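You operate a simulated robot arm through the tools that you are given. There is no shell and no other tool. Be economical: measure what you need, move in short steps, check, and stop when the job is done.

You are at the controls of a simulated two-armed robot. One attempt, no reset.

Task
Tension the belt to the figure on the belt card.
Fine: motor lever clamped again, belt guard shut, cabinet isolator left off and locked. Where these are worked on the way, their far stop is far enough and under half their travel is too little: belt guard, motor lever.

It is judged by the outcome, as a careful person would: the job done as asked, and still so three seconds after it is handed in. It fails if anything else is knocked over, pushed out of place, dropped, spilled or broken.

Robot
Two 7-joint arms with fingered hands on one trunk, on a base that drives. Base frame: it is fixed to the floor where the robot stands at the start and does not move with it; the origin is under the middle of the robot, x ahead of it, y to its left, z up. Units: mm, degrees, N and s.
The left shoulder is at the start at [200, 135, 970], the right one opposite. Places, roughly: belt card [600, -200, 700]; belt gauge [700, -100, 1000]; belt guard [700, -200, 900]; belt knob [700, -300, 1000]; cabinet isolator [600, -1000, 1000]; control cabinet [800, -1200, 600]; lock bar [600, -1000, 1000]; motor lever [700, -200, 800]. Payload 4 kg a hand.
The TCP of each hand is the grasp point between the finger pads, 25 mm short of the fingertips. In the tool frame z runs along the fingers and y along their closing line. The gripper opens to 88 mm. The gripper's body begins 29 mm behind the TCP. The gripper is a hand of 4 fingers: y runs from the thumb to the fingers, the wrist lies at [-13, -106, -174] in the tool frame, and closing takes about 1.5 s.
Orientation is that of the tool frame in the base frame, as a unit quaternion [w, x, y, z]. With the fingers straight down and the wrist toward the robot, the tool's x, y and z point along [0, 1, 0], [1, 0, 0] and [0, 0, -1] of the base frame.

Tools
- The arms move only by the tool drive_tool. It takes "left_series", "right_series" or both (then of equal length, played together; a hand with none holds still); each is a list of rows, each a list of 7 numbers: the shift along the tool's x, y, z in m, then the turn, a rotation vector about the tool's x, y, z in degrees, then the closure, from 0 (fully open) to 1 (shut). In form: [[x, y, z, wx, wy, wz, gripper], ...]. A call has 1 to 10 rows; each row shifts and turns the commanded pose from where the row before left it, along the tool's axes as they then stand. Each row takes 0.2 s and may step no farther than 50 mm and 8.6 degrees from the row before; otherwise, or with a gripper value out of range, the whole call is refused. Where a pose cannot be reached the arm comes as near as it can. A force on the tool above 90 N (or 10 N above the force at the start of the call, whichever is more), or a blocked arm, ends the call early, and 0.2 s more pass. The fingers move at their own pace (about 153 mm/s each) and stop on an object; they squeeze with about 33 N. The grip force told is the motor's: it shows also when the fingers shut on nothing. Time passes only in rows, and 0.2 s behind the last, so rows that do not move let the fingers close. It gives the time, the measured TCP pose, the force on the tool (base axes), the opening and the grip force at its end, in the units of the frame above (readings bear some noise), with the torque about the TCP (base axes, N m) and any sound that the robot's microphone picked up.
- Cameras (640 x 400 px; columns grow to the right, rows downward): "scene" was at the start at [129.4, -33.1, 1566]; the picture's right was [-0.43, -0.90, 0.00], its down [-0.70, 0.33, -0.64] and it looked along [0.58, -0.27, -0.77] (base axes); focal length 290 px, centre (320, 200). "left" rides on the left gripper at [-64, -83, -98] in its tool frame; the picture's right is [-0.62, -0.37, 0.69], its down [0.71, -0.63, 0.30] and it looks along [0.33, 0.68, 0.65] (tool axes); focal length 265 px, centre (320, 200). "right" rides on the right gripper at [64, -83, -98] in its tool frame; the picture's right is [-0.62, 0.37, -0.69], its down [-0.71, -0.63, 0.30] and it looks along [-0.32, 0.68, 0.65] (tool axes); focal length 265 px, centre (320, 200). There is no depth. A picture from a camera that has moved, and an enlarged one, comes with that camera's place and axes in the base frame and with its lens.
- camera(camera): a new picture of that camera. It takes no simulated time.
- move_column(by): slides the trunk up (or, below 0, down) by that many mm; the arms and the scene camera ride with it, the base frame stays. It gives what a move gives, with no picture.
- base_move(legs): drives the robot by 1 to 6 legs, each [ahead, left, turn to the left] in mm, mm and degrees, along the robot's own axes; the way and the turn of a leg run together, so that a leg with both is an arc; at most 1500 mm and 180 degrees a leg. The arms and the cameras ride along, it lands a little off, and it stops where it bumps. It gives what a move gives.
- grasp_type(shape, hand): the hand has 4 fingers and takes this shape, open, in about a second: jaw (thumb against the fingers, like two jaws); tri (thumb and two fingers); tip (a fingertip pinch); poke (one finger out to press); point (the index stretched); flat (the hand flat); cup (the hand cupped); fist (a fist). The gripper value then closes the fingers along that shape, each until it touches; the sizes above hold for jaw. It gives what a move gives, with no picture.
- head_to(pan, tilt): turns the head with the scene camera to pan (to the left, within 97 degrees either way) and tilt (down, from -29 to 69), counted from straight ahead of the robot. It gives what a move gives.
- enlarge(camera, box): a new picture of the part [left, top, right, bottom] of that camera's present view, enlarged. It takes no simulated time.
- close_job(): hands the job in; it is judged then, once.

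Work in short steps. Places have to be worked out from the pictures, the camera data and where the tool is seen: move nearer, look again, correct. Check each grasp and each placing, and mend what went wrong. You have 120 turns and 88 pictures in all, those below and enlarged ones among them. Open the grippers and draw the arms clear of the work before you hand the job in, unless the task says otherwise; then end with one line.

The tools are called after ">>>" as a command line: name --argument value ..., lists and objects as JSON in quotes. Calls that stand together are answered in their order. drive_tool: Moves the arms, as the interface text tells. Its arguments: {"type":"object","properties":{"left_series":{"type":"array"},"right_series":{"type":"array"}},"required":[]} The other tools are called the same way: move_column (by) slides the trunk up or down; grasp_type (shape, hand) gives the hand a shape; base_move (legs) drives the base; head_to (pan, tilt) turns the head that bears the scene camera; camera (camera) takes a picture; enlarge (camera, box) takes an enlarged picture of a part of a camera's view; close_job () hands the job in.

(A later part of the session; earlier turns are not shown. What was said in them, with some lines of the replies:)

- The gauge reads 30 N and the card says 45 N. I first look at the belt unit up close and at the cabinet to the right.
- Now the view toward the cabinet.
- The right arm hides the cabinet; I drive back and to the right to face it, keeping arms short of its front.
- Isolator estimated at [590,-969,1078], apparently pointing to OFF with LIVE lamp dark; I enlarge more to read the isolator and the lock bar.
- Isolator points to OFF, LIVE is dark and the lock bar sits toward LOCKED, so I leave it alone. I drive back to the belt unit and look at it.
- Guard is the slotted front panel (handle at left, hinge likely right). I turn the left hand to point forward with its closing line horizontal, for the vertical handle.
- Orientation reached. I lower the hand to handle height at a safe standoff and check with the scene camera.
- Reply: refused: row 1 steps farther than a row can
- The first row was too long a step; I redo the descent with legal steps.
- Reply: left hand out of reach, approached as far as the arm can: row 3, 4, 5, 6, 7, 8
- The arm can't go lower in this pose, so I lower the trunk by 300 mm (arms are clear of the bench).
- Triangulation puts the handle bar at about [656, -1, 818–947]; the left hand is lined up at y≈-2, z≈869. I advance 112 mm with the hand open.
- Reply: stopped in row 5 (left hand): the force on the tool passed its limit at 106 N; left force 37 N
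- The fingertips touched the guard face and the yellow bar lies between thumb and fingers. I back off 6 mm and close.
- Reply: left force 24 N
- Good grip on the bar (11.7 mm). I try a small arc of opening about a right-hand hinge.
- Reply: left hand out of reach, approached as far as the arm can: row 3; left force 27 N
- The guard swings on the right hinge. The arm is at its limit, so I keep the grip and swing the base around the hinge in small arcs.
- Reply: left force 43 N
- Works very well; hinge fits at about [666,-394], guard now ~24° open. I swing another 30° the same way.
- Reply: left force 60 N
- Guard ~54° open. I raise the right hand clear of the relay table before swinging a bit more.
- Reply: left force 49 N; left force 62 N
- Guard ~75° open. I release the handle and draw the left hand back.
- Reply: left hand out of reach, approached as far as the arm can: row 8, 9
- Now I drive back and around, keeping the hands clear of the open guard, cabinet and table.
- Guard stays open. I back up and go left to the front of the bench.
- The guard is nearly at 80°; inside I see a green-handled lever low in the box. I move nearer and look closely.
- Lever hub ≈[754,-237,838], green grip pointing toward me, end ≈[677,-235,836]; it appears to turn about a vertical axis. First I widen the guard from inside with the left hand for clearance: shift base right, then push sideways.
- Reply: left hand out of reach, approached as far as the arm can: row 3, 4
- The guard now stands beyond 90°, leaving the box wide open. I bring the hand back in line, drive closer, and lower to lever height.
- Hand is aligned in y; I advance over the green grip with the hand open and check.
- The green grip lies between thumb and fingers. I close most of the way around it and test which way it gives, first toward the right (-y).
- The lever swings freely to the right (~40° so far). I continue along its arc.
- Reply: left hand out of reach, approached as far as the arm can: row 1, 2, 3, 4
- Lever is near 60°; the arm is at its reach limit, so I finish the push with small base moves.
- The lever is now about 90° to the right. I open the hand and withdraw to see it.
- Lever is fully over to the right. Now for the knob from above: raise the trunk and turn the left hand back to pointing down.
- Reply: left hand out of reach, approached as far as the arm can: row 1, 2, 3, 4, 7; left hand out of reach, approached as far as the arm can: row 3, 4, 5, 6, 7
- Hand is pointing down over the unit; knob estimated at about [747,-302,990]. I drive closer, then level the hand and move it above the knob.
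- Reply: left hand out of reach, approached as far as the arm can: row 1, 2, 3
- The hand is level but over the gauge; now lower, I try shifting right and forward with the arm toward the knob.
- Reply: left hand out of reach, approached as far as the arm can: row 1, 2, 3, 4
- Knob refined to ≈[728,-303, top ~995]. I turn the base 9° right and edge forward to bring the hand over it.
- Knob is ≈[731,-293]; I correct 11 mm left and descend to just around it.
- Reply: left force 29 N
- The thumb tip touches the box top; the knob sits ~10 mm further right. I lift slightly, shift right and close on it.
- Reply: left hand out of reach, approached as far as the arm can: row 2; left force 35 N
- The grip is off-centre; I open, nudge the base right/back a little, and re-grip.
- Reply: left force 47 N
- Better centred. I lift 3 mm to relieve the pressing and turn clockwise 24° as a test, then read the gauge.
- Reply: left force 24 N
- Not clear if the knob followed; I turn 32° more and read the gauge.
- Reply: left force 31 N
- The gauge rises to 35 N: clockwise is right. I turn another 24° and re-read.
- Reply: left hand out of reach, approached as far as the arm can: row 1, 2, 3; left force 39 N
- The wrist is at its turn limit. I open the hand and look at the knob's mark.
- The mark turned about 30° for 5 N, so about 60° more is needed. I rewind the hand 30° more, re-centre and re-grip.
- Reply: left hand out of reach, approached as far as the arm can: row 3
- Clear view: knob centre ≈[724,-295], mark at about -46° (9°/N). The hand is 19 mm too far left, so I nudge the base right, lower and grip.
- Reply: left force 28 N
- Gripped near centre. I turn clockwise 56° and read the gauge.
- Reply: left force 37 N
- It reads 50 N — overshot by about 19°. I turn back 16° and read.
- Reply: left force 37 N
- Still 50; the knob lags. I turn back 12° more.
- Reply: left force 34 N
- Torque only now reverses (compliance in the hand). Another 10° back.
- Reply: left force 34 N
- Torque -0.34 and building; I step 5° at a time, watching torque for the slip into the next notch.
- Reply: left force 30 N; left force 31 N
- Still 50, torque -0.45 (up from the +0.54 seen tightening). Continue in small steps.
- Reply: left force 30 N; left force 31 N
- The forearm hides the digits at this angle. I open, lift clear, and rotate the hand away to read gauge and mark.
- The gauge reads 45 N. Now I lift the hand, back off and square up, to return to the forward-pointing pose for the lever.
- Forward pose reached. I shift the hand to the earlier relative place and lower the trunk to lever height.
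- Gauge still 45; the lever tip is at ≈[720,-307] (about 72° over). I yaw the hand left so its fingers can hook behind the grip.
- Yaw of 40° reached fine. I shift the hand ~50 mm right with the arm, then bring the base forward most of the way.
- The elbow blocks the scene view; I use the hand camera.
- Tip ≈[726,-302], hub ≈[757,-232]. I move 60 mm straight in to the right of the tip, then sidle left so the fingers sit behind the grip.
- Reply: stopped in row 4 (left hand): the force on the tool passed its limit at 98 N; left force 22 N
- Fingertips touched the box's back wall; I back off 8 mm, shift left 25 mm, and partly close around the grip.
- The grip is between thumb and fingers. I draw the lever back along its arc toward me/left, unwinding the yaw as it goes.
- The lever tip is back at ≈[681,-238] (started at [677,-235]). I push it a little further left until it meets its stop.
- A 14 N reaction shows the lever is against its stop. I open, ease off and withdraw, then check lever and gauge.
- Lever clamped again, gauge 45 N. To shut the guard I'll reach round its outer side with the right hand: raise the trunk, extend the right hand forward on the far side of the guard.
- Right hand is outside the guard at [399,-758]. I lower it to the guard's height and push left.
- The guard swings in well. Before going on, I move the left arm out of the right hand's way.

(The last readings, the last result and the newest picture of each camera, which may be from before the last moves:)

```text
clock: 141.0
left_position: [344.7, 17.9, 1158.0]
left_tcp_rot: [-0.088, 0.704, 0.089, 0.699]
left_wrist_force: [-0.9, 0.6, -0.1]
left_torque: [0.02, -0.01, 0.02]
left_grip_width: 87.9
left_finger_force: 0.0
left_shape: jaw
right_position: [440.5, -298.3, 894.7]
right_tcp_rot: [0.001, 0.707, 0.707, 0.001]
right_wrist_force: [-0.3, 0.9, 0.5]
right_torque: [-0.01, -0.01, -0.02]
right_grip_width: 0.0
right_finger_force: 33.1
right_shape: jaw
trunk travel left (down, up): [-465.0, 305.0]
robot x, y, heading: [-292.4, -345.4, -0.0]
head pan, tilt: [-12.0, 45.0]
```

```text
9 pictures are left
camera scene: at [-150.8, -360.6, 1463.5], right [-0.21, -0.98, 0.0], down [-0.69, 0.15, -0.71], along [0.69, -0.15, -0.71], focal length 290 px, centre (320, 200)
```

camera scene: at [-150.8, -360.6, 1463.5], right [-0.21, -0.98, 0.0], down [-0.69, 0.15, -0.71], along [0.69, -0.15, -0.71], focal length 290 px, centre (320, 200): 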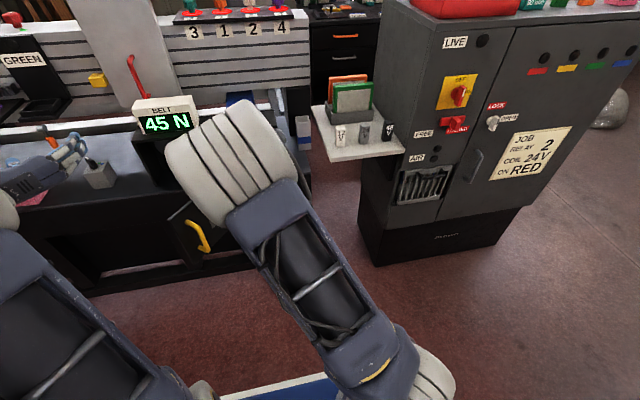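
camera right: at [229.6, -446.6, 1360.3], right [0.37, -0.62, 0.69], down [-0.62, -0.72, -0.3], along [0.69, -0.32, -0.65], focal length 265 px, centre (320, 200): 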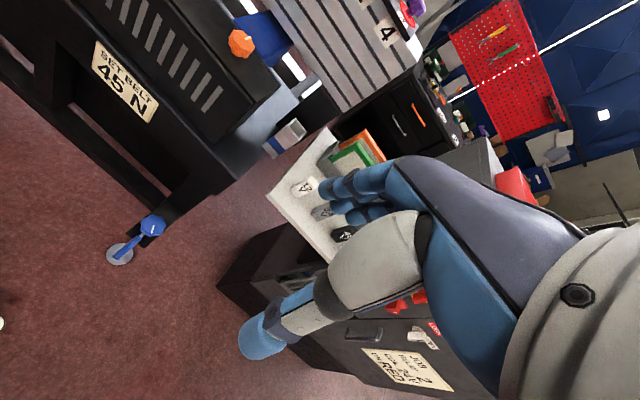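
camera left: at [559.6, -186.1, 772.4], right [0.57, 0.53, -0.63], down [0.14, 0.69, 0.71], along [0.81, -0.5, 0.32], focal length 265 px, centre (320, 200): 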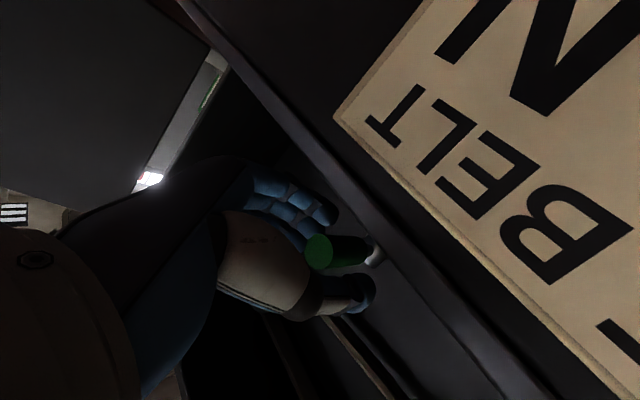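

Guard is about half shut (~48°). I push it on toward the box, hand heading to [600,-220].

>>> drive_tool --right_series '[[0.02, 0.035, 0, 0, 0, 0, 1], [0.02, 0.035, 0, 0, 0, 0, 1], [0.015, 0.035, 0, 0, 0, 0, 1], [0.01, 0.03, 0, 0, 0, 0, 1], [0, 0.02, 0, 0, 0, 0, 1], [0, 0, 0, 0, 0, 0, 1]]'

>>> camera --camera "scene"

```text
clock: 142.4
left_position: [345.8, 19.2, 1157.2]
left_tcp_rot: [-0.088, 0.704, 0.089, 0.699]
left_wrist_force: [-0.5, -0.2, -1.0]
left_torque: [0.0, 0.0, -0.01]
left_grip_width: 88.1
left_finger_force: 0.2
left_shape: jaw
right_position: [595.9, -231.7, 894.8]
right_tcp_rot: [0.0, 0.707, 0.707, 0.0]
right_wrist_force: [-0.2, -0.3, 0.1]
right_torque: [0.01, 0.01, -0.01]
right_grip_width: 0.0
right_finger_force: 33.0
right_shape: jaw
trunk travel left (down, up): [-465.0, 305.0]
robot x, y, heading: [-288.1, -345.6, -0.2]
head pan, tilt: [-12.0, 45.0]
```

```text
8 pictures are left
camera scene: at [-150.8, -360.6, 1463.5], right [-0.21, -0.98, 0.0], down [-0.69, 0.15, -0.71], along [0.69, -0.15, -0.71], focal length 290 px, centre (320, 200)
```

scene: 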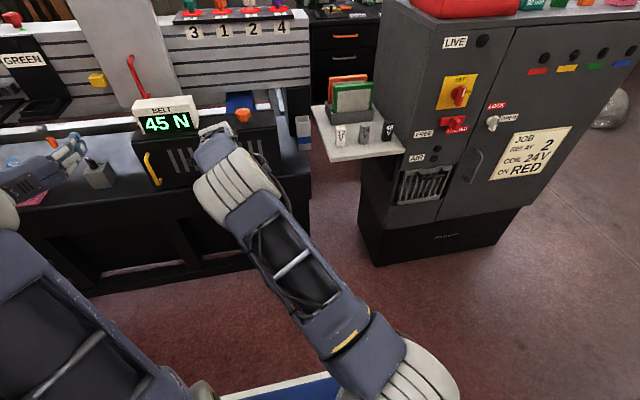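

Almost shut. I press on in small steps until it meets its stop.

>>> drive_tool --right_series '[[0, 0.01, 0, 0, 0, 0, 1], [0, 0.01, 0, 0, 0, 0, 1], [0, 0.008, 0, 0, 0, 0, 1], [0, 0.008, 0, 0, 0, 0, 1], [0, 0.006, 0, 0, 0, 0, 1], [0, 0, 0, 0, 0, 0, 1]]'

>>> enlarge --camera "scene" --box '[110, 80, 310, 220]'

```text
clock: 143.4
left_position: [344.2, 18.2, 1158.9]
left_tcp_rot: [-0.087, 0.703, 0.089, 0.7]
left_wrist_force: [-0.1, 0.5, 0.2]
left_torque: [-0.03, 0.03, 0.01]
left_grip_width: 87.7
left_finger_force: 0.0
left_shape: jaw
right_position: [621.7, -231.0, 891.3]
right_tcp_rot: [-0.008, 0.708, 0.706, -0.008]
right_wrist_force: [-37.1, -5.5, 8.3]
right_torque: [0.18, -2.19, -0.47]
right_grip_width: 0.1
right_finger_force: 32.9
right_shape: jaw
trunk travel left (down, up): [-465.0, 305.0]
robot x, y, heading: [-294.9, -340.3, 0.2]
head pan, tilt: [-12.0, 45.0]
stopped in row 4 (right hand): the force on the tool passed its limit at 111 N (the readings are from after the stop); the commanded pose is now the measured one
```

```text
2.86 times, centred on (210, 150) of scene
camera zoom: at [-153.4, -361.1, 1463.7], right [-0.21, -0.98, 0.0], down [-0.69, 0.15, -0.71], along [0.69, -0.15, -0.71], focal length 829 px, centre (634, 343)
```

zoom: 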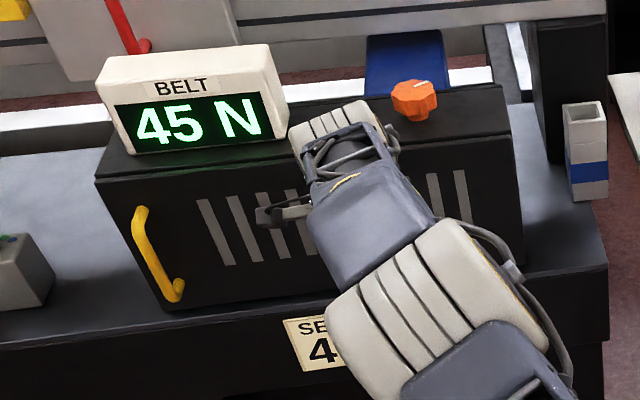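

The guard is shut (firm stop) and the gauge reads 45 N. I withdraw the right hand, open it, and back the base away for a last check.

>>> drive_tool --right_series '[[0, -0.03, 0, 0, 0, 0, 1], [0, -0.045, 0, 0, 0, 0, 1], [0, -0.045, 0, 0, 0, 0, 0.5], [0, -0.045, -0.01, 0, 0, 0, 0], [0, 0, -0.045, 0, 0, 0, 0], [0, 0, -0.045, 0, 0, 0, 0], [0, 0, 0, 0, 0, 0, 0]]'

>>> base_move --legs '[[-200, 0, 0]]'

>>> camera --camera "scene"

```text
clock: 145.0
left_position: [343.9, 18.6, 1158.0]
left_tcp_rot: [-0.087, 0.705, 0.09, 0.698]
left_wrist_force: [-0.1, -0.5, 0.2]
left_torque: [-0.03, 0.01, -0.02]
left_grip_width: 88.0
left_finger_force: 0.0
left_shape: jaw
right_position: [459.0, -233.5, 994.8]
right_tcp_rot: [-0.006, 0.708, 0.707, -0.007]
right_wrist_force: [0.5, -0.8, -0.7]
right_torque: [-0.05, 0.01, 0.0]
right_grip_width: 87.8
right_finger_force: 0.1
right_shape: jaw
trunk travel left (down, up): [-465.0, 305.0]
robot x, y, heading: [-291.8, -345.8, -0.2]
head pan, tilt: [-12.0, 45.0]
```

```text
clock: 146.6
left_position: [147.4, 16.8, 1158.5]
left_tcp_rot: [-0.087, 0.705, 0.089, 0.698]
left_wrist_force: [0.5, 0.3, 0.1]
left_torque: [-0.02, 0.04, -0.01]
left_grip_width: 87.8
left_finger_force: 0.1
left_shape: jaw
right_position: [260.9, -236.3, 996.1]
right_tcp_rot: [-0.007, 0.709, 0.705, -0.008]
right_wrist_force: [0.7, -0.6, 0.3]
right_torque: [-0.02, 0.01, -0.01]
right_grip_width: 87.9
right_finger_force: 0.0
right_shape: jaw
trunk travel left (down, up): [-465.0, 305.0]
robot x, y, heading: [-493.3, -344.1, -0.4]
head pan, tilt: [-12.0, 45.0]
```

```text
6 pictures are left
camera scene: at [-351.2, -360.9, 1463.5], right [-0.21, -0.98, 0.0], down [-0.69, 0.15, -0.71], along [0.69, -0.15, -0.71], focal length 290 px, centre (320, 200)
```

scene: 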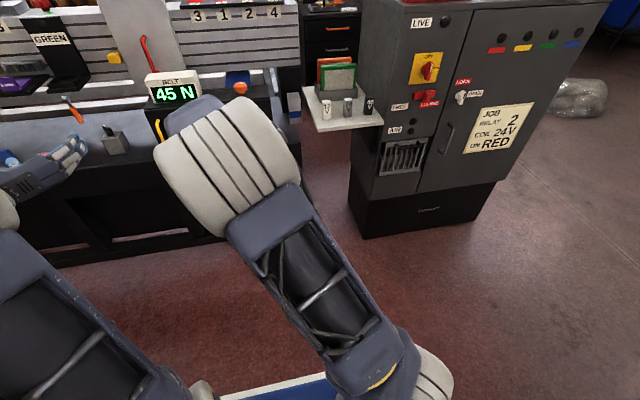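

Everything seems in place; I check the isolator/lock bar and the guard once more.

>>> enlarge --camera "scene" --box '[380, 40, 480, 140]'

>>> enlarge --camera "scene" --box '[120, 60, 310, 180]'

>>> camera --camera "right"

```text
4.00 times, centred on (430, 90) of scene
camera zoom: at [-351.2, -360.9, 1463.5], right [-0.21, -0.98, 0.0], down [-0.69, 0.15, -0.71], along [0.69, -0.15, -0.71], focal length 1161 px, centre (-120, 640)
```

zoom: 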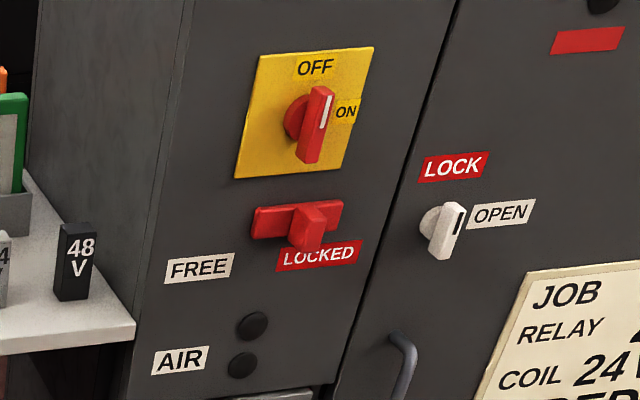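

```text
3.33 times, centred on (215, 120) of scene
camera zoom: at [-351.2, -360.9, 1463.5], right [-0.21, -0.98, 0.0], down [-0.69, 0.15, -0.71], along [0.69, -0.15, -0.71], focal length 968 px, centre (670, 467)
```

zoom: 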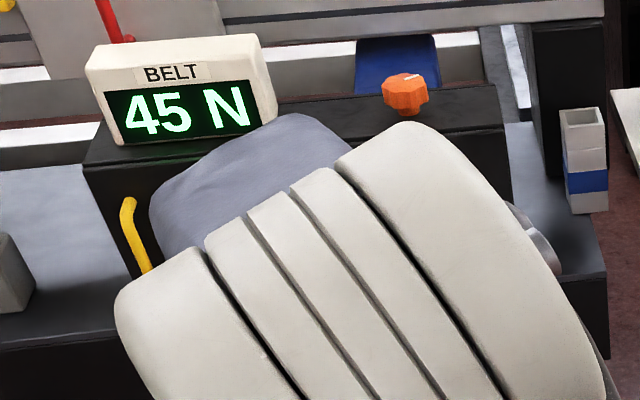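

```text
3 pictures are left
camera right: at [179.5, -169.6, 1094.4], right [0.38, -0.62, 0.69], down [-0.64, -0.71, -0.29], along [0.67, -0.33, -0.67], focal length 265 px, centre (320, 200)
```

right: 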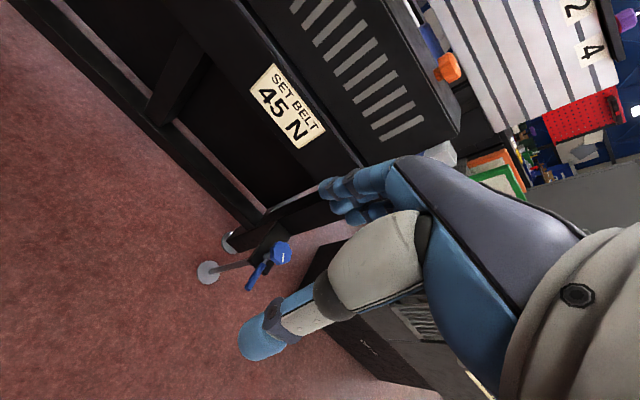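

The belt reads 45 N, the guard is shut, the lever is back at its clamped stop, and the isolator is off with the lock bar at LOCKED. Both hands are open and clear, so I hand in.

>>> close_job

```text
The job is handed in.
```

The belt is tensioned to 45 N as on the card, the motor lever is clamped again, the belt guard is shut, and the isolator was found off and locked and left so.
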